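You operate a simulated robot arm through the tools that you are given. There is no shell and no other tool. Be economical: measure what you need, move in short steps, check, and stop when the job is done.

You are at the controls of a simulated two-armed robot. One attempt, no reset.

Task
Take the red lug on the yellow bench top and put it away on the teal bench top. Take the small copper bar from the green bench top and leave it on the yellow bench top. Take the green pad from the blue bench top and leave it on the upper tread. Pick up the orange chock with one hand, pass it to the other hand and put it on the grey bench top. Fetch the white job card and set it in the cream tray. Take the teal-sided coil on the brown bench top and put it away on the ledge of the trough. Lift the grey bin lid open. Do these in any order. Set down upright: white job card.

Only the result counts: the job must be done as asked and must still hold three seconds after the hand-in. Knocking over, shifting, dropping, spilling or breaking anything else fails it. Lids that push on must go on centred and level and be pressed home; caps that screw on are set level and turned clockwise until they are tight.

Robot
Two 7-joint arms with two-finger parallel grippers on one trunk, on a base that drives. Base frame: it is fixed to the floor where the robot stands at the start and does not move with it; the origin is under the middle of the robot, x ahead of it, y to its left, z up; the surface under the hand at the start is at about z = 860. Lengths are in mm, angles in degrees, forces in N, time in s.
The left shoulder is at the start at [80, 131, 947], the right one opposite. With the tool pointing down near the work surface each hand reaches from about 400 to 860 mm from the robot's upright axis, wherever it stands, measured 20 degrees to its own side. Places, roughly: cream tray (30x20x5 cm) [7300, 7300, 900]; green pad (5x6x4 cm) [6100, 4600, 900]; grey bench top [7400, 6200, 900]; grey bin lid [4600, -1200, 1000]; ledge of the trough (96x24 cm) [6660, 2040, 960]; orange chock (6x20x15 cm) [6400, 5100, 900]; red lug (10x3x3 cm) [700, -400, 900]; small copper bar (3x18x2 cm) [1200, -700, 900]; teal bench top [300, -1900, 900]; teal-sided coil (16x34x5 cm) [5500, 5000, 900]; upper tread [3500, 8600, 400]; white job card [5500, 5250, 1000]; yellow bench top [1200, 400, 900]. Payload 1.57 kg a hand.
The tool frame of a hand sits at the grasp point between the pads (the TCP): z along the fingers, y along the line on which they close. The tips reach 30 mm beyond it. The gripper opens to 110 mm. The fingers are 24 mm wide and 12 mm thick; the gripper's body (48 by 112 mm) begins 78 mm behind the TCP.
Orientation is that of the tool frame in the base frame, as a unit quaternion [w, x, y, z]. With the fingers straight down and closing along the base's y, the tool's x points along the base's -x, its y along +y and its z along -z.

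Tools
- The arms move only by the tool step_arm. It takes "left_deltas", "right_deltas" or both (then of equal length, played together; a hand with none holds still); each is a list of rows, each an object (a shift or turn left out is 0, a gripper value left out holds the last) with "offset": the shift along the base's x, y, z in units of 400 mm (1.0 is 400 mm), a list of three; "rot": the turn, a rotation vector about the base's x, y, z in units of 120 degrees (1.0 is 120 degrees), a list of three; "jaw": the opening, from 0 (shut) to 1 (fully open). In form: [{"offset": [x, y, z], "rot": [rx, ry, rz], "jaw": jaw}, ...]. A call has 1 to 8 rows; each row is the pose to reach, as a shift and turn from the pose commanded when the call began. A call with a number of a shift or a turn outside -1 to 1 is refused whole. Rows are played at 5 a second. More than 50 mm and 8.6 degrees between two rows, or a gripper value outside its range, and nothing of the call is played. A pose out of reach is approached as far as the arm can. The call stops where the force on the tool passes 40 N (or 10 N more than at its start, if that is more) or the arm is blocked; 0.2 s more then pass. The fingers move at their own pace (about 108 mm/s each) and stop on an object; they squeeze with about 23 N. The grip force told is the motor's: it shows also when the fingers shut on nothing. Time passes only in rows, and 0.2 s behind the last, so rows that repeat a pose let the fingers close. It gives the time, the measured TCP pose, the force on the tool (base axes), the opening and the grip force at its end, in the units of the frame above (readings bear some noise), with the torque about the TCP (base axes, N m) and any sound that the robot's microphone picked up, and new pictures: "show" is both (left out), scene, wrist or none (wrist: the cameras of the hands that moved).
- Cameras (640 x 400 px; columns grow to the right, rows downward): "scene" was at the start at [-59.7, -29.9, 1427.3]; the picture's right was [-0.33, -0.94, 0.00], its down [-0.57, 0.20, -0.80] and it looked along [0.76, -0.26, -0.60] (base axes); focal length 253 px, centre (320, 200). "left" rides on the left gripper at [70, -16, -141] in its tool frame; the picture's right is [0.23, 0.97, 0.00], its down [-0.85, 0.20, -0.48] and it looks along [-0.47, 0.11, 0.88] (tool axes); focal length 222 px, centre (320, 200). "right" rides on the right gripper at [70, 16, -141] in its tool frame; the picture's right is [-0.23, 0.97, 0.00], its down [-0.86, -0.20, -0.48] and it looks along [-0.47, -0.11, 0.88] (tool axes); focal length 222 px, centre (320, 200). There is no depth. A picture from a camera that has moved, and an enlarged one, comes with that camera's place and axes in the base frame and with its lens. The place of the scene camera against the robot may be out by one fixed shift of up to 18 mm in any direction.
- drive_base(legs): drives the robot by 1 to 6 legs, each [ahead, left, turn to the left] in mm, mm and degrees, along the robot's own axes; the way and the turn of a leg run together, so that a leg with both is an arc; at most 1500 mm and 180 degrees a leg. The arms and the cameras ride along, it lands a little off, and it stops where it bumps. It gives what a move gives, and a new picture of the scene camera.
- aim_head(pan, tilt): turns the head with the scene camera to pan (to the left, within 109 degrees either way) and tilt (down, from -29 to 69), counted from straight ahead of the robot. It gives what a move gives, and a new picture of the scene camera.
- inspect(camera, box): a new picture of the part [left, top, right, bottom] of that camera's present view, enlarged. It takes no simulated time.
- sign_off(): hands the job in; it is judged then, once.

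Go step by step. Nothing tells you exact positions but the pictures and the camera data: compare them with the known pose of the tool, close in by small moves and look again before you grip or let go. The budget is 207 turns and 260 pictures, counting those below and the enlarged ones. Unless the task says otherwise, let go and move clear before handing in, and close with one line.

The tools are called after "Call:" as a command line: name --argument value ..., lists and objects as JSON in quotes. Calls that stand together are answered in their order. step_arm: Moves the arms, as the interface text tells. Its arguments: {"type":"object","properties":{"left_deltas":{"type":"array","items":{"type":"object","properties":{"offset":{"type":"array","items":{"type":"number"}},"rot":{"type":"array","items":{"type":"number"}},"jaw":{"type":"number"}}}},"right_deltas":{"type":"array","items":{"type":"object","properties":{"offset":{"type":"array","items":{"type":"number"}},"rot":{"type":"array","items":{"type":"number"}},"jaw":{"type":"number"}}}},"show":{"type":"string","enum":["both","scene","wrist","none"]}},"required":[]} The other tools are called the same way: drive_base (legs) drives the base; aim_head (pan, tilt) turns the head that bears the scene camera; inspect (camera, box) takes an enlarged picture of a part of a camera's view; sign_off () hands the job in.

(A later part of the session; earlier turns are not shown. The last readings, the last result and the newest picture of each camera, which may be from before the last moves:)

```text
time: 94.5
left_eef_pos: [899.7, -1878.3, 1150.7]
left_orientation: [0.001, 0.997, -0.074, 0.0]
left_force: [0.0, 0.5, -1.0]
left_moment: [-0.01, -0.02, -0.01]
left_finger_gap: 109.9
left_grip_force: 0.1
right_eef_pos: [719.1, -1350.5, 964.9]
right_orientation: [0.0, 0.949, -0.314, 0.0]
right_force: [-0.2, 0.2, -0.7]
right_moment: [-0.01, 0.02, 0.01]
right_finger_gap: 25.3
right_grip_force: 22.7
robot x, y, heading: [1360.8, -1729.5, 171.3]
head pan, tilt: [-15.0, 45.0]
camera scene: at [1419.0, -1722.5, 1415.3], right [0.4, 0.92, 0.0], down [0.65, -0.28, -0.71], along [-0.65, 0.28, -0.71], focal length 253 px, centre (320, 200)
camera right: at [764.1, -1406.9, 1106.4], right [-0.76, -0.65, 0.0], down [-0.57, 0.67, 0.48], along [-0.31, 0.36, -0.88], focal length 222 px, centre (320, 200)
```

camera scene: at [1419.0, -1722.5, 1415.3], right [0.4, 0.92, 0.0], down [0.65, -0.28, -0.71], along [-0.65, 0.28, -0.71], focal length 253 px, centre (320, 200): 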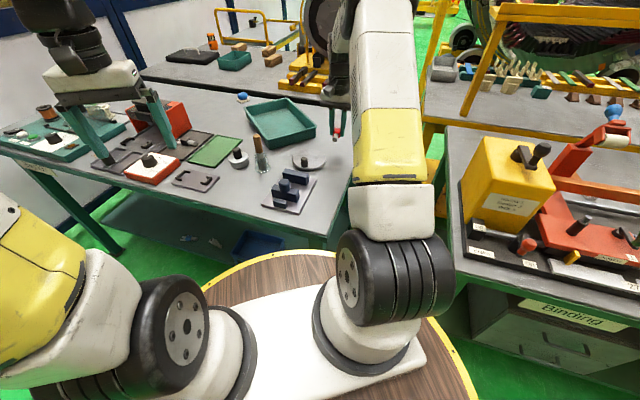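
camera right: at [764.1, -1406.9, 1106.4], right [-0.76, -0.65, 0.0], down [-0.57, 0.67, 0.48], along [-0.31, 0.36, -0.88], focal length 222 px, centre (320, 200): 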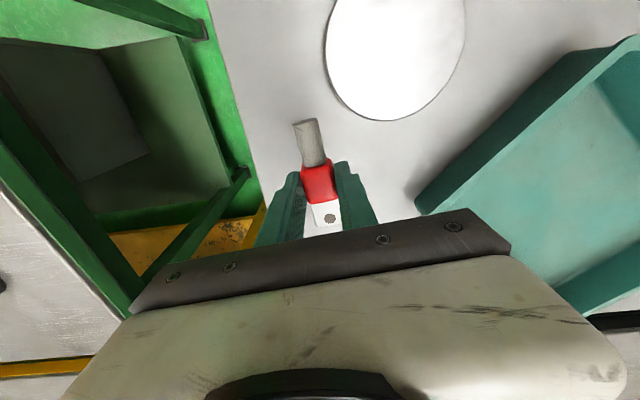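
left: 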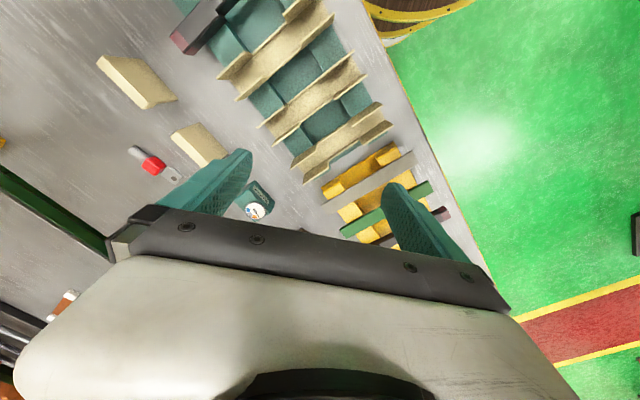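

The landing spot is clear on all sides. I lower the lug onto the bench.

Call:
step_arm --right_deltas '[{"offset": [0, 0, -0.08]}, {"offset": [0, 0, -0.14]}, {"offset": [0, 0, -0.165]}, {"offset": [0, 0, -0.175]}, {"offset": [0, 0, -0.18]}]' --show "wrist"

```text
time: 95.7
left_eef_pos: [898.8, -1877.7, 1150.5]
left_orientation: [-0.001, 0.997, -0.074, 0.0]
left_force: [-0.1, 0.0, 0.5]
left_moment: [-0.02, -0.01, 0.02]
left_finger_gap: 109.7
left_grip_force: 0.2
right_eef_pos: [720.4, -1348.2, 892.0]
right_orientation: [0.0, 0.95, -0.313, -0.001]
right_force: [0.0, -0.1, -0.2]
right_moment: [0.0, 0.0, -0.03]
right_finger_gap: 25.1
right_grip_force: 22.9
robot x, y, heading: [1359.9, -1733.0, 171.8]
head pan, tilt: [-15.0, 45.0]
camera right: at [765.2, -1404.3, 1034.2], right [-0.76, -0.65, 0.0], down [-0.57, 0.67, 0.48], along [-0.31, 0.36, -0.88], focal length 222 px, centre (320, 200)
```

right: 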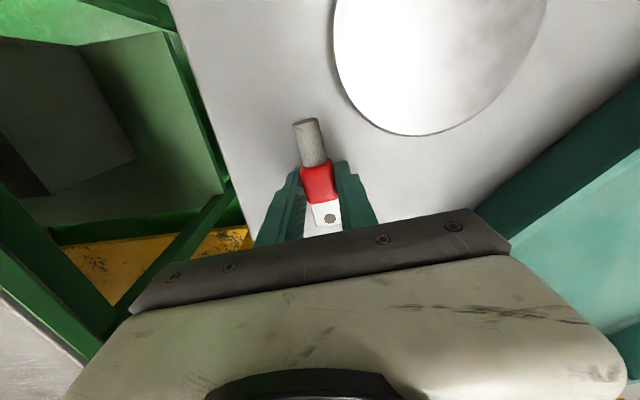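

No contact yet; I go on down in small steps until it touches.

Call:
step_arm --right_deltas '[{"offset": [0, 0, -0.01]}, {"offset": [0, 0, -0.015]}, {"offset": [0, 0, -0.02]}]' --show "none"

```text
time: 96.4
left_eef_pos: [901.5, -1878.6, 1150.2]
left_orientation: [0.0, 0.997, -0.076, 0.001]
left_force: [0.5, 0.5, -0.2]
left_moment: [0.0, 0.0, 0.03]
left_finger_gap: 110.0
left_grip_force: 0.0
right_eef_pos: [719.7, -1348.8, 889.8]
right_orientation: [0.0, 0.949, -0.315, -0.002]
right_force: [2.0, -1.4, 10.1]
right_moment: [0.04, -0.28, -0.08]
right_finger_gap: 25.0
right_grip_force: 23.4
robot x, y, heading: [1356.4, -1732.2, 171.2]
head pan, tilt: [-15.0, 45.0]
stopped in row 3 (right hand): the force on the tool passed its limit at 44 N (the readings are from after the stop); the commanded pose is now the measured one
```

Contact made. I open the fingers and lift away.

Call:
step_arm --right_deltas '[{"offset": [0, 0, 0.002], "jaw": 0.45}, {"offset": [0, 0, 0.002], "jaw": 0.5}, {"offset": [0, 0, 0.03], "jaw": 0.5}, {"offset": [0, 0, 0.1]}, {"offset": [0, 0, 0.2]}, {"offset": [0, 0, 0.3]}]' --show "wrist"

```text
time: 97.8
left_eef_pos: [898.9, -1877.4, 1150.5]
left_orientation: [-0.001, 0.997, -0.074, 0.002]
left_force: [-0.4, -0.5, -0.1]
left_moment: [-0.02, -0.05, -0.02]
left_finger_gap: 110.4
left_grip_force: 0.0
right_eef_pos: [718.9, -1347.5, 1011.3]
right_orientation: [-0.001, 0.95, -0.313, -0.002]
right_force: [-0.8, 0.2, -0.1]
right_moment: [-0.01, 0.01, 0.0]
right_finger_gap: 55.0
right_grip_force: 0.1
robot x, y, heading: [1356.3, -1732.8, 171.5]
head pan, tilt: [-15.0, 45.0]
camera right: at [764.5, -1403.6, 1152.8], right [-0.76, -0.65, 0.0], down [-0.57, 0.67, 0.48], along [-0.31, 0.37, -0.88], focal length 222 px, centre (320, 200)
```

right: 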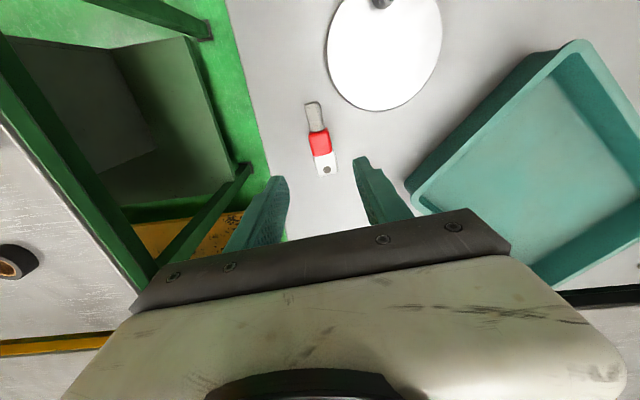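

Lug is put away. I retract the hand and look at the green bench for the copper bar.

Call:
step_arm --right_deltas '[{"offset": [0, 0, 0.12]}, {"offset": [0.08, -0.01, 0.2]}, {"offset": [0.16, -0.03, 0.27]}, {"offset": [0.27, -0.05, 0.33]}, {"offset": [0.38, -0.07, 0.35]}, {"offset": [0.49, -0.09, 0.35]}, {"offset": [0.6, -0.115, 0.35]}]' --show "none"

Call:
drive_base --legs '[[-330, 0, 0], [0, -300, 0]]'

Call:
aim_head --pan -45 --tilt 30

```text
refused: row 4 steps farther than a row can; nothing moved
```

```text
time: 101.4
left_eef_pos: [1259.5, -1671.3, 1148.8]
left_orientation: [0.0, 0.997, -0.078, 0.001]
left_force: [-0.3, -1.1, -0.3]
left_moment: [-0.01, 0.01, -0.04]
left_finger_gap: 109.8
left_grip_force: 0.1
right_eef_pos: [1074.7, -1156.9, 1011.6]
right_orientation: [0.011, 0.951, -0.31, -0.005]
right_force: [-16.6, -9.8, -3.0]
right_moment: [0.25, -0.46, 0.08]
right_finger_gap: 39.7
right_grip_force: 0.0
robot x, y, heading: [1716.4, -1526.1, 171.0]
head pan, tilt: [-15.0, 45.0]
stopped in leg 2: the force on the tool passed its limit at 48 N (the readings are from after the stop); the commanded pose is now the measured one
camera scene: at [1779.6, -1520.5, 1415.3], right [0.41, 0.91, 0.0], down [0.65, -0.29, -0.71], along [-0.65, 0.29, -0.71], focal length 253 px, centre (320, 200)
```

scene: 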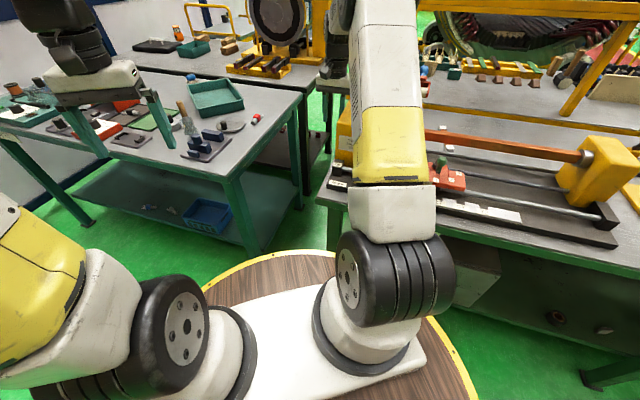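

```text
time: 102.3
left_eef_pos: [1258.9, -1670.8, 1150.1]
left_orientation: [0.0, 0.997, -0.08, 0.001]
left_force: [0.1, 0.0, -0.8]
left_moment: [-0.01, 0.02, -0.01]
left_finger_gap: 110.0
left_grip_force: 0.0
right_eef_pos: [1077.5, -1154.4, 1011.9]
right_orientation: [0.009, 0.95, -0.312, -0.004]
right_force: [-19.9, -16.2, -1.8]
right_moment: [0.49, -0.61, -0.09]
right_finger_gap: 33.7
right_grip_force: 0.1
robot x, y, heading: [1718.0, -1532.6, 171.1]
head pan, tilt: [-45.0, 30.0]
camera scene: at [1800.9, -1480.7, 1438.0], right [0.81, 0.59, 0.0], down [0.29, -0.4, -0.87], along [-0.51, 0.7, -0.5], focal length 253 px, centre (320, 200)
```

scene: 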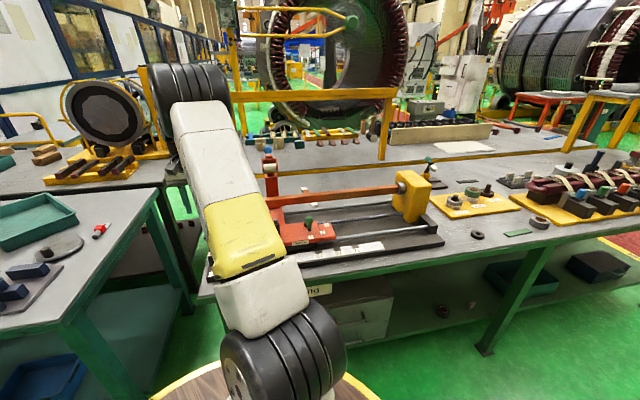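

The arm row was refused and the base then brought the hand against something on the green bench. I back off at once and look.

Call:
drive_base --legs '[[0, 80, 0]]'

Call:
inspect --camera "right" --box '[0, 0, 640, 400]'

```text
time: 103.4
left_eef_pos: [1248.7, -1749.4, 1150.8]
left_orientation: [0.0, 0.997, -0.078, 0.001]
left_force: [-0.7, 0.5, -0.3]
left_moment: [-0.03, -0.02, 0.02]
left_finger_gap: 110.1
left_grip_force: 0.1
right_eef_pos: [1066.4, -1231.1, 1011.2]
right_orientation: [0.009, 0.95, -0.311, -0.004]
right_force: [-1.0, 0.4, 0.5]
right_moment: [0.02, -0.02, -0.01]
right_finger_gap: 55.0
right_grip_force: 0.0
robot x, y, heading: [1708.8, -1610.4, 170.9]
head pan, tilt: [-45.0, 30.0]
camera scene: at [1789.4, -1558.1, 1437.9], right [0.81, 0.59, 0.0], down [0.29, -0.4, -0.87], along [-0.51, 0.7, -0.5], focal length 253 px, centre (320, 200)
```

scene: 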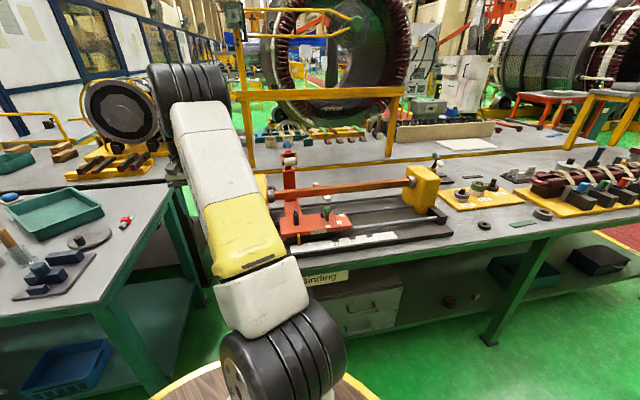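

```text
1.00 times, centred on (320, 200) of right (not enlarged: the box is as wide or as high as the picture)
camera zoom: at [1112.5, -1285.3, 1153.7], right [-0.76, -0.65, 0.02], down [-0.57, 0.67, 0.48], along [-0.32, 0.35, -0.88], focal length 222 px, centre (320, 200)
```

zoom: 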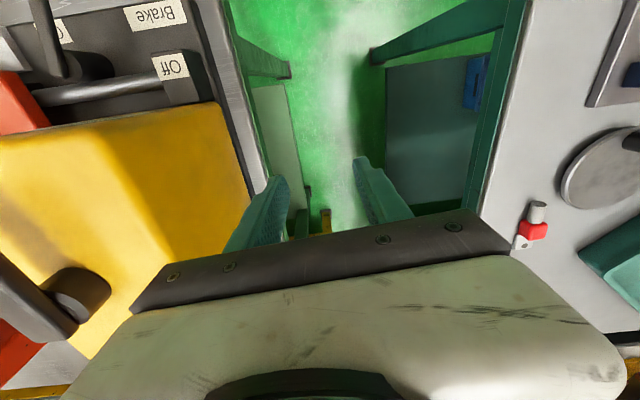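

No harm visible; the lug lies as placed. I raise and retract the right hand, then zoom on the green bench.

Call:
step_arm --right_deltas '[{"offset": [0, 0, 0.12]}, {"offset": [0.05, -0.01, 0.22]}, {"offset": [0.12, -0.03, 0.3]}, {"offset": [0.2, -0.05, 0.36]}, {"offset": [0.3, -0.07, 0.38]}, {"offset": [0.4, -0.09, 0.38]}, {"offset": [0.5, -0.11, 0.38]}, {"offset": [0.6, -0.13, 0.38]}]' --show "none"

Call:
inspect --camera "scene" --box '[260, 120, 460, 245]'

```text
time: 105.2
left_eef_pos: [1247.1, -1749.4, 1150.1]
left_orientation: [0.0, 0.997, -0.079, 0.001]
left_force: [0.2, 0.2, -0.5]
left_moment: [0.0, -0.05, -0.01]
left_finger_gap: 110.1
left_grip_force: 0.1
right_eef_pos: [1304.0, -1284.8, 1163.9]
right_orientation: [0.01, 0.95, -0.311, -0.003]
right_force: [-0.5, -0.9, -0.7]
right_moment: [0.02, -0.06, 0.0]
right_finger_gap: 54.9
right_grip_force: 0.0
robot x, y, heading: [1707.7, -1606.7, 170.9]
head pan, tilt: [-45.0, 30.0]
```

```text
3.20 times, centred on (360, 182) of scene
camera zoom: at [1789.0, -1558.2, 1437.9], right [0.81, 0.59, 0.0], down [0.29, -0.4, -0.87], along [-0.51, 0.7, -0.5], focal length 809 px, centre (192, 256)
```

zoom: 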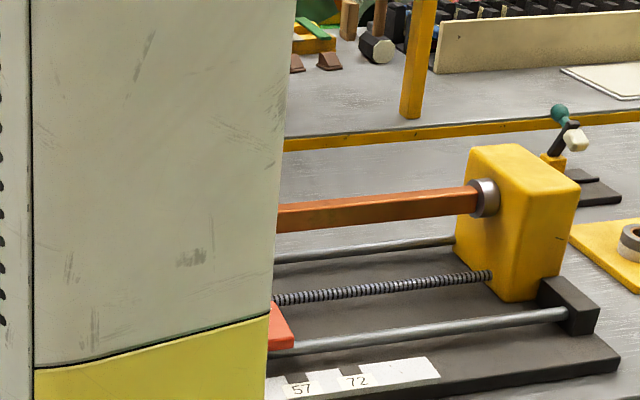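

I move to face the green bench squarely.

Call:
drive_base --legs '[[-120, 0, 0], [0, -340, 0], [0, 0, -31]]'

Call:
aim_head --pan 0 --tilt 35

```text
time: 109.8
left_eef_pos: [1411.6, -1180.3, 1150.9]
left_orientation: [0.0, 0.94, -0.341, 0.001]
left_force: [-0.8, 0.2, 0.9]
left_moment: [-0.03, 0.02, 0.0]
left_finger_gap: 110.1
left_grip_force: 0.0
right_eef_pos: [1697.0, -809.4, 1163.9]
right_orientation: [0.008, 0.833, -0.553, -0.006]
right_force: [1.5, -0.7, -0.6]
right_moment: [0.03, 0.01, -0.03]
right_finger_gap: 54.9
right_grip_force: 0.2
robot x, y, heading: [1879.4, -1296.7, 140.2]
head pan, tilt: [-45.0, 30.0]
camera scene: at [1975.7, -1294.2, 1437.9], right [1.0, 0.09, 0.0], down [0.05, -0.5, -0.87], along [-0.08, 0.86, -0.5], focal length 253 px, centre (320, 200)
```

scene: 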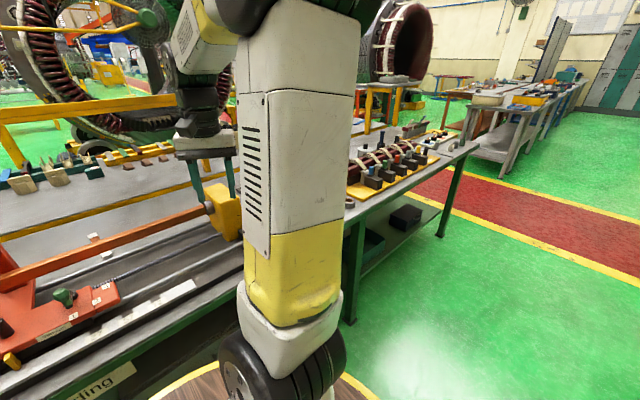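

```text
time: 110.9
left_eef_pos: [1413.6, -1180.2, 1149.3]
left_orientation: [0.0, 0.94, -0.34, 0.001]
left_force: [0.1, 0.1, -0.4]
left_moment: [0.0, -0.01, 0.01]
left_finger_gap: 110.2
left_grip_force: 0.0
right_eef_pos: [1697.8, -809.3, 1164.9]
right_orientation: [0.007, 0.833, -0.553, -0.006]
right_force: [-0.3, 0.6, 0.1]
right_moment: [-0.02, -0.01, -0.01]
right_finger_gap: 54.8
right_grip_force: 0.1
robot x, y, heading: [1880.4, -1290.9, 140.3]
head pan, tilt: [0.0, 35.0]
camera scene: at [1916.3, -1327.9, 1430.1], right [0.64, 0.77, 0.0], down [0.44, -0.37, -0.82], along [-0.63, 0.52, -0.57], focal length 253 px, centre (320, 200)
```

scene: 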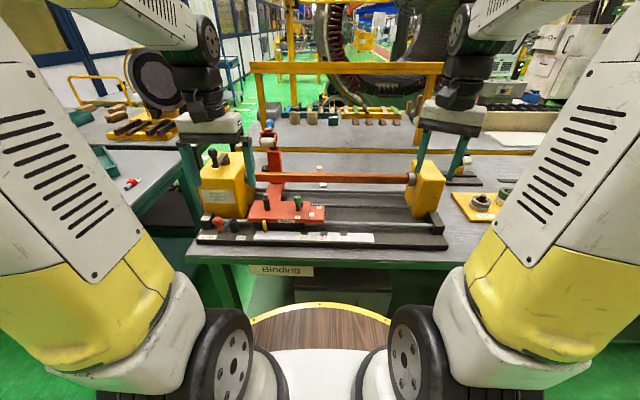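

Call:
inspect --camera "scene" --box '[190, 90, 470, 265]'

```text
2.29 times, centred on (330, 178) of scene
camera zoom: at [1916.3, -1327.9, 1430.1], right [0.64, 0.77, 0.0], down [0.44, -0.37, -0.82], along [-0.63, 0.52, -0.57], focal length 578 px, centre (297, 251)
```

zoom: 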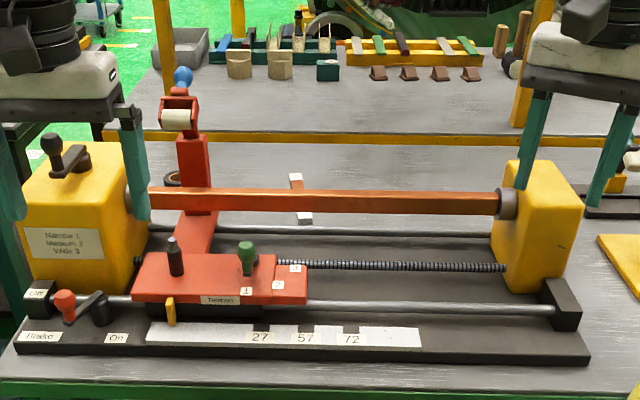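

The copper bar lies at about (1167,-702), behind the machine's tube, pointing along -36°. I drive closer and turn so the right hand can take it.

Call:
drive_base --legs '[[100, 0, 0], [0, 0, 20]]'

Call:
aim_head --pan -20 --tilt 35

```text
time: 113.1
left_eef_pos: [1323.6, -1276.8, 1149.5]
left_orientation: [0.0, 0.984, -0.176, 0.001]
left_force: [0.6, -0.1, -0.2]
left_moment: [0.02, 0.0, 0.01]
left_finger_gap: 110.3
left_grip_force: 0.0
right_eef_pos: [1467.9, -832.0, 1164.5]
right_orientation: [0.008, 0.915, -0.404, -0.004]
right_force: [0.0, -0.2, -0.1]
right_moment: [-0.01, -0.01, 0.02]
right_finger_gap: 54.9
right_grip_force: 0.1
robot x, y, heading: [1797.8, -1230.3, 160.0]
head pan, tilt: [0.0, 35.0]
camera scene: at [1846.6, -1247.1, 1430.1], right [0.35, 0.94, 0.0], down [0.54, -0.2, -0.82], along [-0.77, 0.28, -0.57], focal length 253 px, centre (320, 200)
```

scene: 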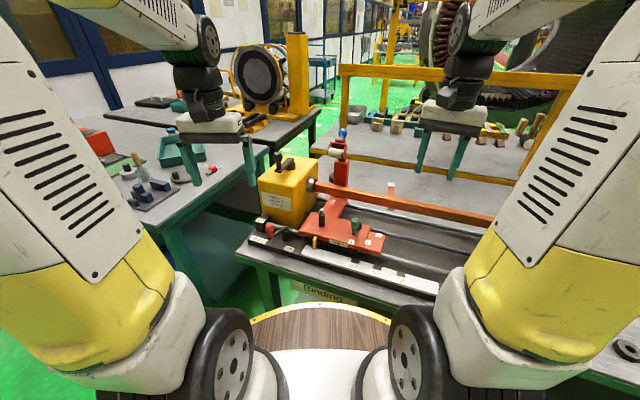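

```text
time: 113.9
left_eef_pos: [1323.3, -1276.3, 1150.6]
left_orientation: [0.0, 0.984, -0.177, 0.002]
left_force: [-0.4, 0.5, 0.6]
left_moment: [0.02, 0.0, -0.01]
left_finger_gap: 109.8
left_grip_force: 0.1
right_eef_pos: [1467.8, -832.4, 1164.0]
right_orientation: [0.009, 0.915, -0.404, -0.004]
right_force: [-0.5, -0.6, -0.9]
right_moment: [0.02, -0.01, -0.01]
right_finger_gap: 55.0
right_grip_force: 0.1
robot x, y, heading: [1802.1, -1227.9, 159.8]
head pan, tilt: [-20.0, 35.0]
camera scene: at [1861.9, -1220.7, 1430.1], right [0.65, 0.76, 0.0], down [0.44, -0.37, -0.82], along [-0.63, 0.53, -0.57], focal length 253 px, centre (320, 200)
```

scene: 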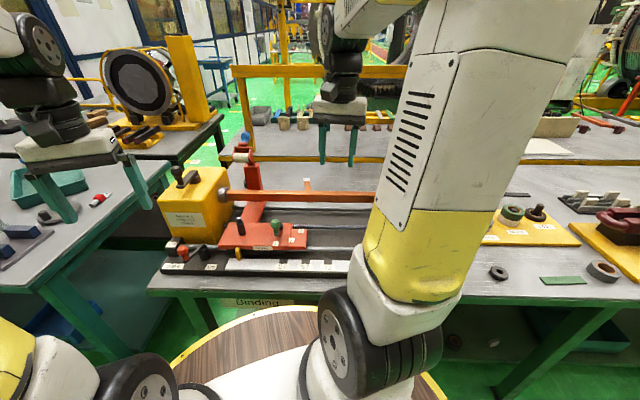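

I bring the right hand above the bar, at z about 1080, to look.

Call:
step_arm --right_deltas '[{"offset": [-0.094, 0.04, 0], "rot": [0, 0, 0.012], "jaw": 0.6}, {"offset": [-0.188, 0.08, 0], "rot": [0, 0, 0.024]}, {"offset": [-0.282, 0.122, 0], "rot": [0, 0, 0.036]}, {"offset": [-0.376, 0.162, -0.02], "rot": [0, 0, 0.048]}, {"offset": [-0.47, 0.203, -0.05], "rot": [0, 0, 0.06]}, {"offset": [-0.564, 0.243, -0.09], "rot": [0, 0, 0.072]}, {"offset": [-0.658, 0.284, -0.13], "rot": [0, 0, 0.084]}, {"offset": [-0.7525, 0.325, -0.18], "rot": [0, 0, 0.092]}]' --show "both"

```text
time: 115.7
left_eef_pos: [1324.2, -1277.1, 1150.8]
left_orientation: [0.0, 0.984, -0.176, 0.0]
left_force: [0.8, 0.5, 0.6]
left_moment: [0.02, 0.06, -0.01]
left_finger_gap: 109.8
left_grip_force: 0.0
right_eef_pos: [1171.0, -702.5, 1095.5]
right_orientation: [0.01, 0.95, -0.313, -0.003]
right_force: [0.7, -0.6, 1.6]
right_moment: [0.03, 0.05, -0.03]
right_finger_gap: 66.0
right_grip_force: 0.1
right hand out of reach, approached as far as the arm can: row 8
robot x, y, heading: [1800.1, -1228.4, 159.8]
head pan, tilt: [-20.0, 35.0]
camera scene: at [1862.9, -1221.2, 1430.1], right [0.65, 0.76, 0.0], down [0.44, -0.37, -0.82], along [-0.63, 0.53, -0.57], focal length 253 px, centre (320, 200)
camera right: at [1218.0, -756.2, 1236.3], right [-0.76, -0.65, 0.02], down [-0.56, 0.68, 0.47], along [-0.32, 0.35, -0.88], focal length 222 px, centre (320, 200)
```

scene: 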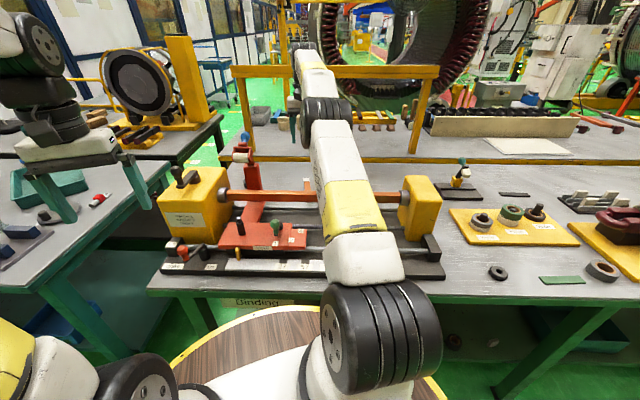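
right: 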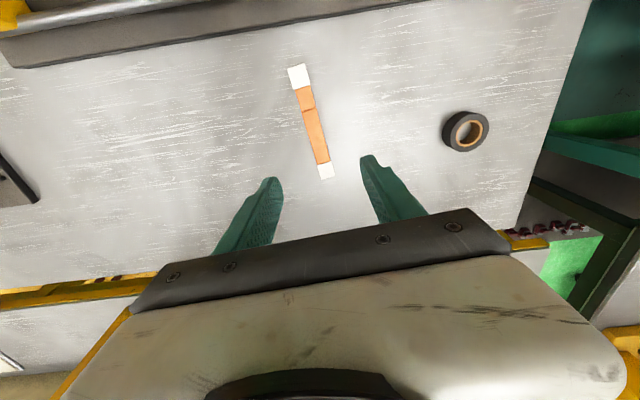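

The bar centre is about (1180,-706), fingers aligned with it. I lower to z 960 first and check.

Call:
step_arm --right_deltas '[{"offset": [0.03, -0.01, -0.11]}, {"offset": [0.045, -0.018, -0.22]}, {"offset": [0.045, -0.018, -0.33]}]' --show "wrist"

```text
time: 116.5
left_eef_pos: [1321.9, -1276.1, 1150.1]
left_orientation: [0.0, 0.984, -0.176, 0.001]
left_force: [-0.4, 0.4, -0.6]
left_moment: [0.04, -0.03, -0.04]
left_finger_gap: 110.0
left_grip_force: 0.1
right_eef_pos: [1192.9, -707.2, 960.4]
right_orientation: [0.009, 0.95, -0.313, -0.004]
right_force: [0.8, -0.3, 0.4]
right_moment: [0.01, 0.02, -0.01]
right_finger_gap: 65.8
right_grip_force: 0.1
robot x, y, heading: [1798.0, -1228.9, 159.6]
head pan, tilt: [-20.0, 35.0]
camera right: at [1238.4, -760.7, 1102.8], right [-0.76, -0.65, 0.02], down [-0.56, 0.68, 0.48], along [-0.32, 0.35, -0.88], focal length 222 px, centre (320, 200)
```

right: 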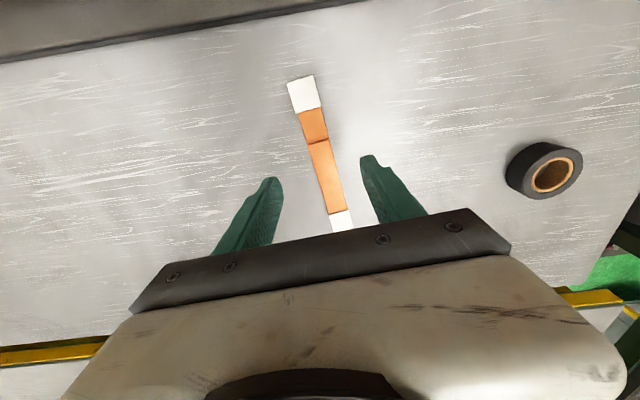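

Well aligned; I shift a few mm, lower to z 891 and close on the bar's middle.

Call:
step_arm --right_deltas '[{"offset": [-0.01, -0.012, -0.08]}, {"offset": [-0.01, -0.012, -0.15]}, {"offset": [-0.01, -0.012, -0.172]}, {"offset": [-0.01, -0.012, -0.172], "jaw": 0}, {"offset": [-0.01, -0.012, -0.172], "jaw": 0}, {"offset": [-0.01, -0.012, -0.172], "jaw": 0}, {"offset": [-0.01, -0.012, -0.172], "jaw": 0}]' --show "none"

Call:
step_arm --right_deltas '[{"offset": [0, 0, 0.05]}, {"offset": [0, 0, 0.15]}]' --show "wrist"

```text
time: 118.1
left_eef_pos: [1324.3, -1275.7, 1150.0]
left_orientation: [-0.001, 0.984, -0.176, 0.0]
left_force: [-0.8, -0.5, 0.4]
left_moment: [0.0, 0.02, 0.0]
left_finger_gap: 109.8
left_grip_force: 0.0
right_eef_pos: [1187.3, -713.3, 890.7]
right_orientation: [0.009, 0.949, -0.314, -0.004]
right_force: [5.5, 12.4, 17.8]
right_moment: [0.74, -0.23, 0.01]
right_finger_gap: 24.1
right_grip_force: 22.8
robot x, y, heading: [1799.5, -1226.2, 159.5]
head pan, tilt: [-20.0, 35.0]
```

```text
time: 118.7
left_eef_pos: [1322.8, -1276.0, 1150.4]
left_orientation: [0.001, 0.984, -0.177, 0.001]
left_force: [0.0, 1.3, -0.2]
left_moment: [0.01, -0.03, 0.01]
left_finger_gap: 110.1
left_grip_force: 0.0
right_eef_pos: [1186.9, -716.2, 949.5]
right_orientation: [0.01, 0.95, -0.313, -0.002]
right_force: [-0.1, 1.0, -2.7]
right_moment: [-0.06, -0.06, -0.01]
right_finger_gap: 23.7
right_grip_force: 23.0
robot x, y, heading: [1801.3, -1229.9, 159.5]
head pan, tilt: [-20.0, 35.0]
camera right: at [1234.0, -770.0, 1092.2], right [-0.76, -0.65, 0.02], down [-0.56, 0.68, 0.47], along [-0.32, 0.35, -0.88], focal length 222 px, centre (320, 200)
```

right: 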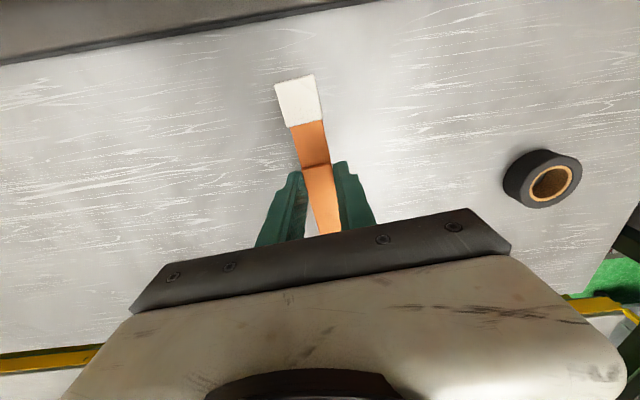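

The bar is held. I lift it clear of the machine and draw it back.

Call:
step_arm --right_deltas '[{"offset": [0, 0, 0.1]}, {"offset": [0, 0, 0.2]}, {"offset": [0.01, -0.005, 0.3]}, {"offset": [0.05, -0.02, 0.4]}, {"offset": [0.12, -0.05, 0.48]}, {"offset": [0.22, -0.09, 0.52]}, {"offset": [0.32, -0.135, 0.53]}, {"offset": [0.42, -0.18, 0.53]}]' --show "none"

Call:
step_arm --right_deltas '[{"offset": [0.1, -0.04, 0.0]}, {"offset": [0.2, -0.08, 0.0]}, {"offset": [0.3, -0.12, 0.0]}]' --show "wrist"

```text
time: 120.5
left_eef_pos: [1322.3, -1277.0, 1151.4]
left_orientation: [0.0, 0.984, -0.176, 0.002]
left_force: [0.3, 0.0, -0.4]
left_moment: [0.0, -0.06, 0.01]
left_finger_gap: 110.1
left_grip_force: 0.0
right_eef_pos: [1355.5, -786.5, 1162.2]
right_orientation: [0.009, 0.949, -0.314, -0.002]
right_force: [0.0, 0.1, -3.1]
right_moment: [-0.05, -0.12, -0.01]
right_finger_gap: 23.8
right_grip_force: 22.4
robot x, y, heading: [1799.9, -1233.0, 159.4]
head pan, tilt: [-20.0, 35.0]
```

```text
time: 121.3
left_eef_pos: [1322.6, -1275.8, 1150.5]
left_orientation: [0.0, 0.984, -0.176, 0.001]
left_force: [-0.3, 0.0, 0.3]
left_moment: [0.0, -0.05, 0.0]
left_finger_gap: 110.3
left_grip_force: 0.1
right_eef_pos: [1472.1, -837.7, 1166.2]
right_orientation: [0.008, 0.95, -0.313, -0.004]
right_force: [-0.8, -0.4, -2.9]
right_moment: [-0.05, -0.06, 0.0]
right_finger_gap: 23.8
right_grip_force: 23.3
robot x, y, heading: [1804.2, -1229.0, 159.7]
head pan, tilt: [-20.0, 35.0]
camera right: at [1519.9, -891.8, 1307.8], right [-0.76, -0.65, 0.02], down [-0.56, 0.68, 0.48], along [-0.32, 0.35, -0.88], focal length 222 px, centre (320, 200)
```

right: 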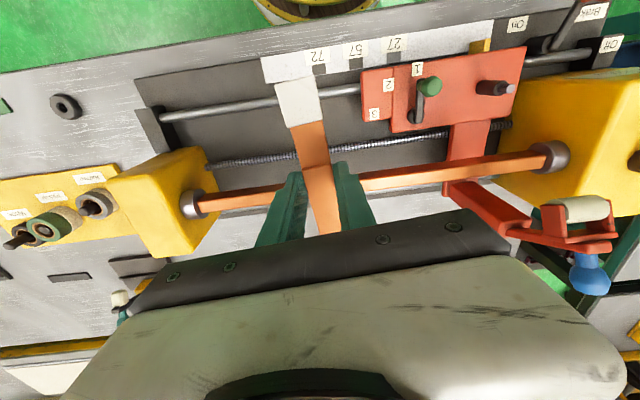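

Next the bin lid at about (4600,-1200), on the wall side of this aisle. I drive there with the bar held.

Call:
drive_base --legs '[[-250, 0, 0], [0, 0, -110], [1500, 0, 0], [300, 0, 0], [0, 0, -90], [700, 0, 0]]'

Call:
aim_head --pan 0 --tilt 25

```text
time: 143.4
left_eef_pos: [4075.0, -348.2, 1152.2]
left_orientation: [-0.002, 0.313, 0.95, 0.002]
left_force: [0.3, 0.5, 0.6]
left_moment: [-0.01, -0.02, 0.0]
left_finger_gap: 109.7
left_grip_force: 0.1
right_eef_pos: [3809.1, -727.4, 1166.0]
right_orientation: [0.005, 0.444, 0.896, 0.009]
right_force: [-0.1, -0.2, -2.0]
right_moment: [0.03, -0.02, -0.02]
right_finger_gap: 24.0
right_grip_force: 23.6
robot x, y, heading: [3605.7, -265.6, -36.5]
head pan, tilt: [-20.0, 35.0]
camera scene: at [3538.2, -253.6, 1430.1], right [-0.83, -0.55, 0.0], down [-0.32, 0.48, -0.82], along [0.45, -0.68, -0.57], focal length 253 px, centre (320, 200)
```

scene: 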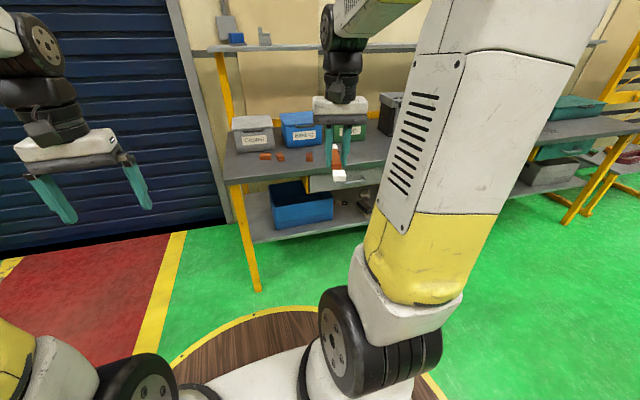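

```text
time: 144.2
left_eef_pos: [4076.5, -348.8, 1150.1]
left_orientation: [-0.001, 0.313, 0.95, 0.0]
left_force: [-0.5, 0.4, 0.2]
left_moment: [0.04, 0.0, -0.01]
left_finger_gap: 110.3
left_grip_force: 0.1
right_eef_pos: [3809.1, -727.7, 1165.1]
right_orientation: [0.005, 0.444, 0.896, 0.008]
right_force: [0.0, 0.6, -2.9]
right_moment: [0.05, 0.01, 0.03]
right_finger_gap: 23.4
right_grip_force: 23.0
robot x, y, heading: [3602.8, -262.3, -36.4]
head pan, tilt: [0.0, 25.0]
camera scene: at [3563.6, -235.0, 1445.8], right [-0.59, -0.8, 0.0], down [-0.34, 0.25, -0.91], along [0.73, -0.54, -0.42], focal length 253 px, centre (320, 200)
```

scene: 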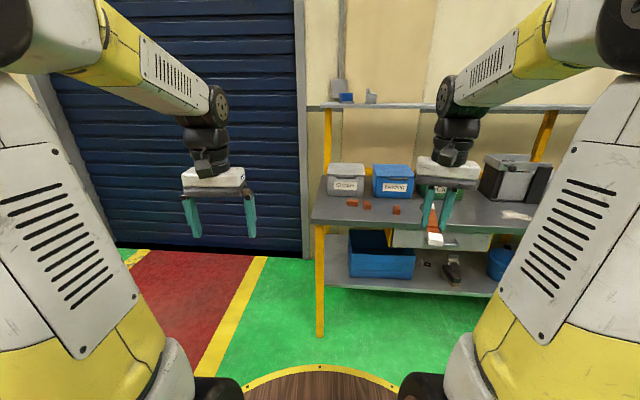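

The grey bin is the left-most box on the shelf. I zoom in.

Call:
inspect --camera "scene" --box '[300, 90, 460, 240]'

```text
2.67 times, centred on (380, 165) of scene
camera zoom: at [3563.6, -235.0, 1445.8], right [-0.59, -0.8, 0.0], down [-0.34, 0.25, -0.91], along [0.73, -0.54, -0.42], focal length 674 px, centre (160, 293)
```

zoom: 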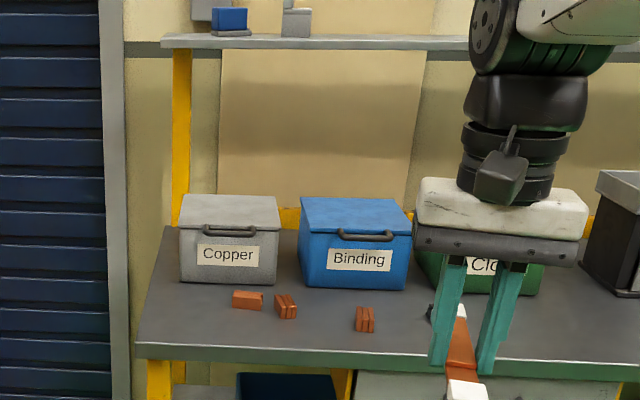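

The bin has a lid with a front handle; hinge at the back. I drive closer so the left hand can work it.

Call:
drive_base --legs '[[0, -265, -4], [460, 0, 0]]'

Call:
aim_head --pan 12 --tilt 32

Call:
inspect --camera "scene" --box '[200, 80, 440, 230]'

```text
time: 148.5
left_eef_pos: [4241.5, -890.7, 1148.9]
left_orientation: [-0.001, 0.351, 0.937, -0.001]
left_force: [0.1, 0.2, -0.1]
left_moment: [-0.01, 0.03, -0.01]
left_finger_gap: 110.3
left_grip_force: 0.0
right_eef_pos: [3945.1, -1248.4, 1165.9]
right_orientation: [0.006, 0.479, 0.878, 0.008]
right_force: [0.4, 0.9, -3.1]
right_moment: [0.03, 0.03, 0.02]
right_finger_gap: 23.9
right_grip_force: 23.1
robot x, y, heading: [3777.9, -767.2, -40.9]
head pan, tilt: [0.0, 25.0]
camera scene: at [3740.9, -736.9, 1445.9], right [-0.66, -0.75, 0.0], down [-0.32, 0.28, -0.91], along [0.68, -0.6, -0.42], focal length 253 px, centre (320, 200)
```

scene: 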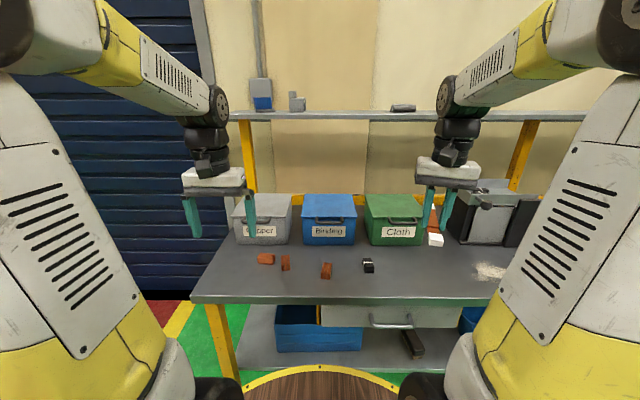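

```text
time: 149.2
left_eef_pos: [4242.7, -891.5, 1151.2]
left_orientation: [0.0, 0.351, 0.936, 0.001]
left_force: [0.8, 0.0, 0.5]
left_moment: [0.01, -0.02, 0.0]
left_finger_gap: 109.8
left_grip_force: 0.1
right_eef_pos: [3945.4, -1248.8, 1164.6]
right_orientation: [0.005, 0.479, 0.878, 0.008]
right_force: [-0.6, 0.1, -2.0]
right_moment: [0.05, 0.02, -0.02]
right_finger_gap: 23.7
right_grip_force: 22.3
robot x, y, heading: [3777.0, -766.4, -41.1]
head pan, tilt: [12.0, 32.0]
camera scene: at [3749.7, -720.0, 1434.8], right [-0.49, -0.87, 0.0], down [-0.46, 0.26, -0.85], along [0.74, -0.41, -0.53], focal length 253 px, centre (320, 200)
```

scene: 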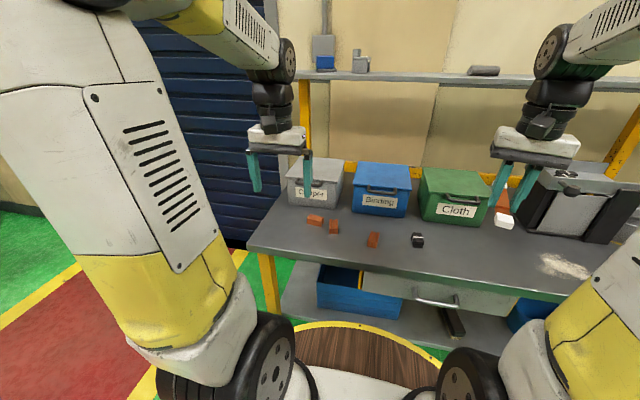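

```text
2.67 times, centred on (320, 155) of scene
camera zoom: at [3749.7, -720.0, 1434.8], right [-0.49, -0.87, 0.0], down [-0.46, 0.26, -0.85], along [0.74, -0.41, -0.53], focal length 674 px, centre (320, 320)
```

zoom: 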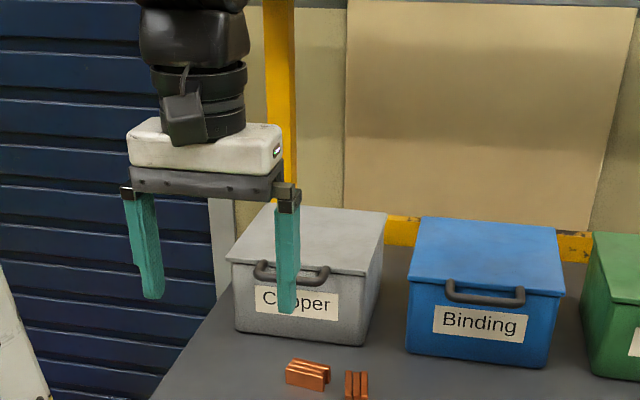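

Handle bar triangulated at (4467,-1069,1009), hinge some 230 mm behind it. I will shut the left fingers, tilt the hand to point forward, and push the handle up from beneath.

Call:
step_arm --left_deltas '[{"offset": [0.052, -0.04, 0], "rot": [-0.046, -0.053, 0], "jaw": 0}, {"offset": [0.103, -0.079, 0], "rot": [-0.093, -0.107, 0]}, {"offset": [0.155, -0.118, 0], "rot": [-0.139, -0.16, 0]}, {"offset": [0.206, -0.158, 0], "rot": [-0.186, -0.214, 0]}, {"offset": [0.258, -0.197, 0], "rot": [-0.232, -0.267, 0]}, {"offset": [0.31, -0.236, 0], "rot": [-0.279, -0.321, 0]}, {"offset": [0.361, -0.276, 0], "rot": [-0.325, -0.374, 0]}, {"offset": [0.4125, -0.315, 0], "rot": [-0.372, -0.428, 0]}]' --show "both"

```text
time: 151.0
left_eef_pos: [4404.8, -1015.8, 1148.7]
left_orientation: [0.524, 0.291, 0.776, -0.196]
left_force: [0.1, 0.7, 0.7]
left_moment: [0.0, -0.01, 0.02]
left_finger_gap: 0.2
left_grip_force: 21.1
right_eef_pos: [3947.1, -1246.6, 1166.7]
right_orientation: [0.005, 0.479, 0.878, 0.009]
right_force: [-0.6, 0.0, -3.4]
right_moment: [0.05, -0.02, -0.01]
right_finger_gap: 24.0
right_grip_force: 23.1
robot x, y, heading: [3775.7, -769.3, -41.4]
head pan, tilt: [12.0, 32.0]
camera scene: at [3749.9, -719.6, 1434.8], right [-0.49, -0.87, 0.0], down [-0.46, 0.26, -0.85], along [0.74, -0.41, -0.53], focal length 253 px, centre (320, 200)
camera left: at [4276.7, -925.9, 1136.9], right [0.58, 0.79, -0.21], down [0.04, 0.23, 0.97], along [0.82, -0.57, 0.1], focal length 222 px, centre (320, 200)
```

scene: 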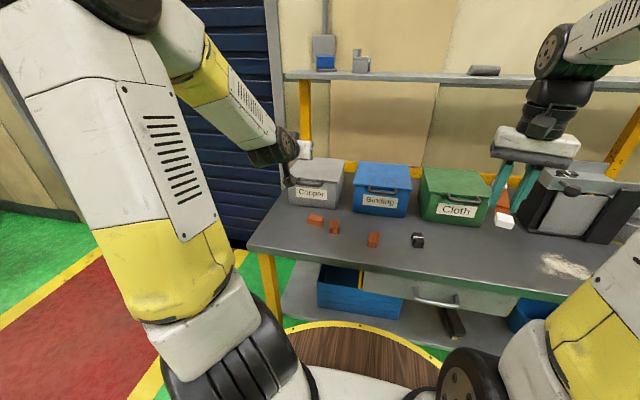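
left: 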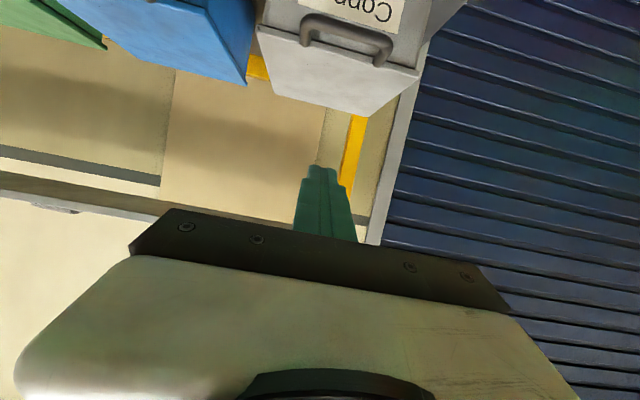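

I lower the hand in front of the bin to below handle level.

Call:
step_arm --left_deltas '[{"offset": [-0.02, 0.017, -0.11]}, {"offset": [-0.02, 0.017, -0.22]}, {"offset": [-0.02, 0.017, -0.33]}, {"offset": [-0.02, 0.017, -0.44]}]' --show "both"

Call:
inspect --camera "scene" --box '[240, 110, 400, 230]'

```text
time: 152.0
left_eef_pos: [4401.2, -1013.4, 975.1]
left_orientation: [0.524, 0.291, 0.776, -0.195]
left_force: [-0.9, 0.5, -0.3]
left_moment: [0.0, -0.03, 0.01]
left_finger_gap: 0.0
left_grip_force: 21.3
right_eef_pos: [3946.1, -1248.1, 1166.1]
right_orientation: [0.005, 0.48, 0.877, 0.008]
right_force: [-0.7, 0.2, -3.4]
right_moment: [0.05, 0.01, 0.03]
right_finger_gap: 23.7
right_grip_force: 22.7
robot x, y, heading: [3776.4, -766.9, -41.0]
head pan, tilt: [12.0, 32.0]
camera scene: at [3749.4, -719.8, 1434.8], right [-0.49, -0.87, 0.0], down [-0.46, 0.26, -0.85], along [0.74, -0.41, -0.53], focal length 253 px, centre (320, 200)
camera left: at [4273.1, -922.1, 961.9], right [0.58, 0.79, -0.21], down [0.04, 0.23, 0.97], along [0.82, -0.57, 0.1], focal length 222 px, centre (320, 200)
```

scene: 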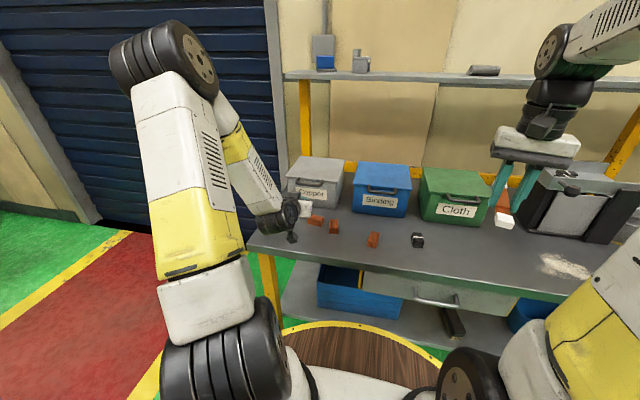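
left: 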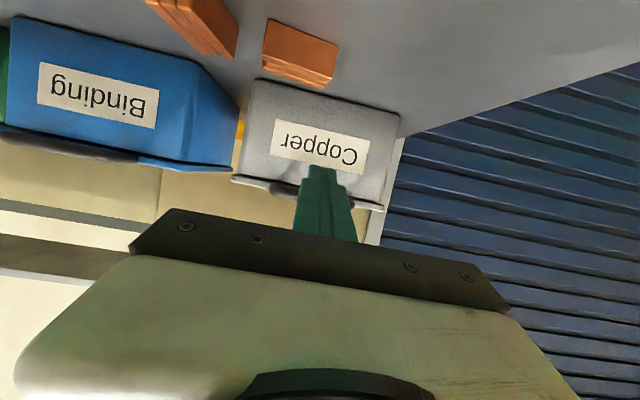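

```text
3.33 times, centred on (320, 170) of scene
camera zoom: at [3749.4, -719.8, 1434.8], right [-0.49, -0.87, 0.0], down [-0.46, 0.26, -0.85], along [0.74, -0.41, -0.53], focal length 843 px, centre (320, 300)
```

zoom: 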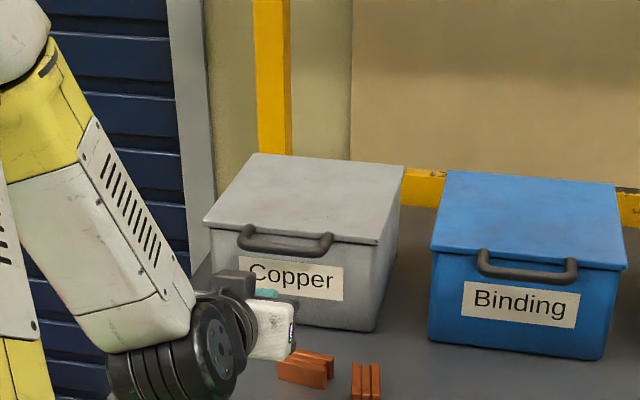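

By the wrist camera the bar is at z≈986, so I lower a little more and slide the closed fingers under it.

Call:
step_arm --left_deltas '[{"offset": [0, 0, -0.035]}, {"offset": [0.045, -0.04, -0.035]}, {"offset": [0.09, -0.08, -0.035]}, {"offset": [0.1325, -0.115, -0.035]}]' --show "wrist"

Call:
inspect --camera "scene" --box '[260, 130, 370, 220]'

```text
time: 153.0
left_eef_pos: [4451.2, -1059.2, 960.0]
left_orientation: [0.524, 0.291, 0.777, -0.195]
left_force: [0.5, -0.2, -0.1]
left_moment: [0.01, 0.0, 0.01]
left_finger_gap: 0.0
left_grip_force: 21.6
right_eef_pos: [3946.2, -1248.1, 1167.2]
right_orientation: [0.006, 0.479, 0.878, 0.008]
right_force: [0.4, 0.0, -3.6]
right_moment: [0.05, 0.0, 0.0]
right_finger_gap: 23.8
right_grip_force: 23.0
robot x, y, heading: [3779.8, -763.6, -40.9]
head pan, tilt: [12.0, 32.0]
camera left: at [4322.5, -969.0, 947.9], right [0.58, 0.79, -0.21], down [0.04, 0.23, 0.97], along [0.82, -0.57, 0.1], focal length 222 px, centre (320, 200)
```

left: 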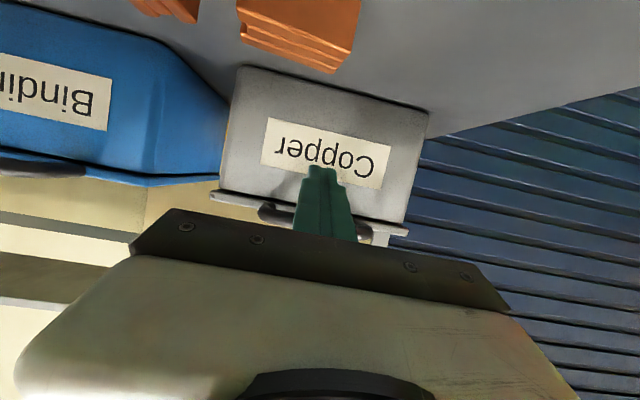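

```text
4.44 times, centred on (315, 175) of scene
camera zoom: at [3749.7, -719.8, 1434.8], right [-0.49, -0.87, 0.0], down [-0.46, 0.26, -0.85], along [0.74, -0.41, -0.53], focal length 1124 px, centre (342, 311)
```

zoom: 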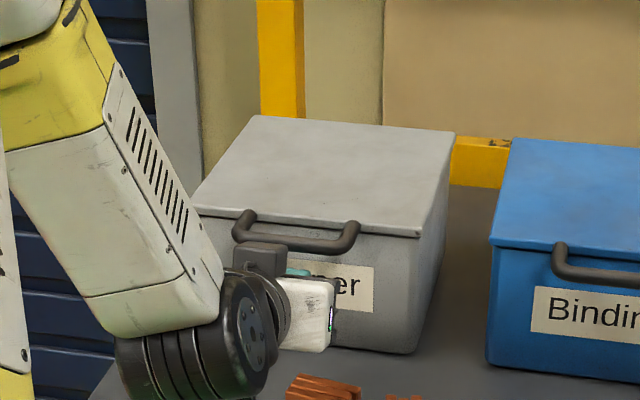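

The fingers are under the bar. I now lift along the lid's arc, about 70° of opening.

Call:
step_arm --left_deltas '[{"offset": [0, 0, 0.0625]}, {"offset": [0.004, -0.003, 0.13]}, {"offset": [0.026, -0.023, 0.225]}, {"offset": [0.0585, -0.051, 0.315]}, {"offset": [0.102, -0.0886, 0.3975]}, {"offset": [0.155, -0.1345, 0.4675]}, {"offset": [0.217, -0.1886, 0.525]}, {"offset": [0.285, -0.2476, 0.5675]}]' --show "both"

```text
time: 154.8
left_eef_pos: [4566.9, -1157.8, 1189.5]
left_orientation: [0.526, 0.291, 0.774, -0.196]
left_force: [-5.0, 2.9, 11.6]
left_moment: [-0.27, -0.1, -0.07]
left_finger_gap: 0.0
left_grip_force: 21.4
right_eef_pos: [3945.6, -1248.8, 1166.9]
right_orientation: [0.005, 0.48, 0.877, 0.009]
right_force: [-0.9, -0.1, -2.9]
right_moment: [0.04, 0.02, -0.02]
right_finger_gap: 23.9
right_grip_force: 23.0
robot x, y, heading: [3773.7, -767.6, -41.3]
head pan, tilt: [12.0, 32.0]
camera scene: at [3748.8, -719.3, 1434.7], right [-0.49, -0.87, 0.0], down [-0.46, 0.26, -0.85], along [0.74, -0.41, -0.53], focal length 253 px, centre (320, 200)
camera left: at [4437.9, -1067.2, 1175.5], right [0.58, 0.79, -0.21], down [0.03, 0.23, 0.97], along [0.82, -0.57, 0.11], focal length 222 px, centre (320, 200)
```

scene: 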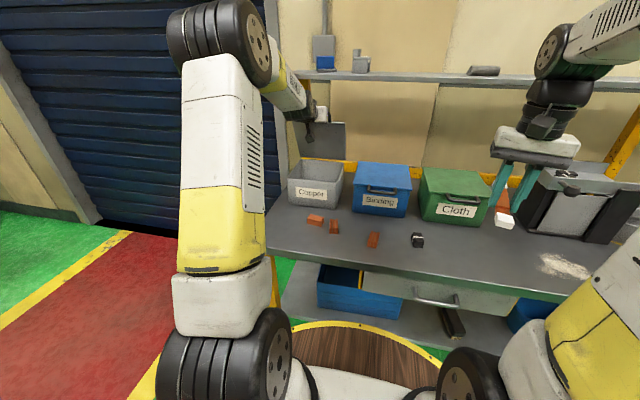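
left: 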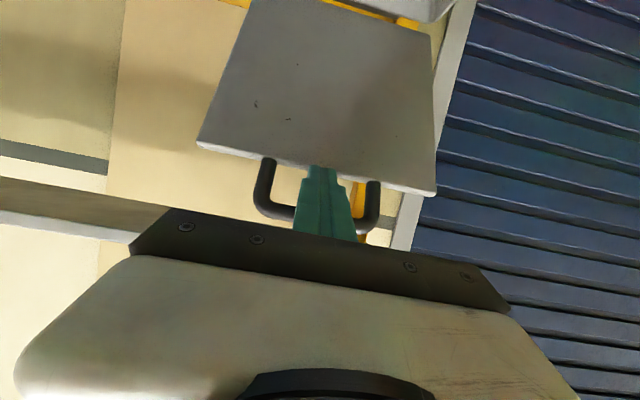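

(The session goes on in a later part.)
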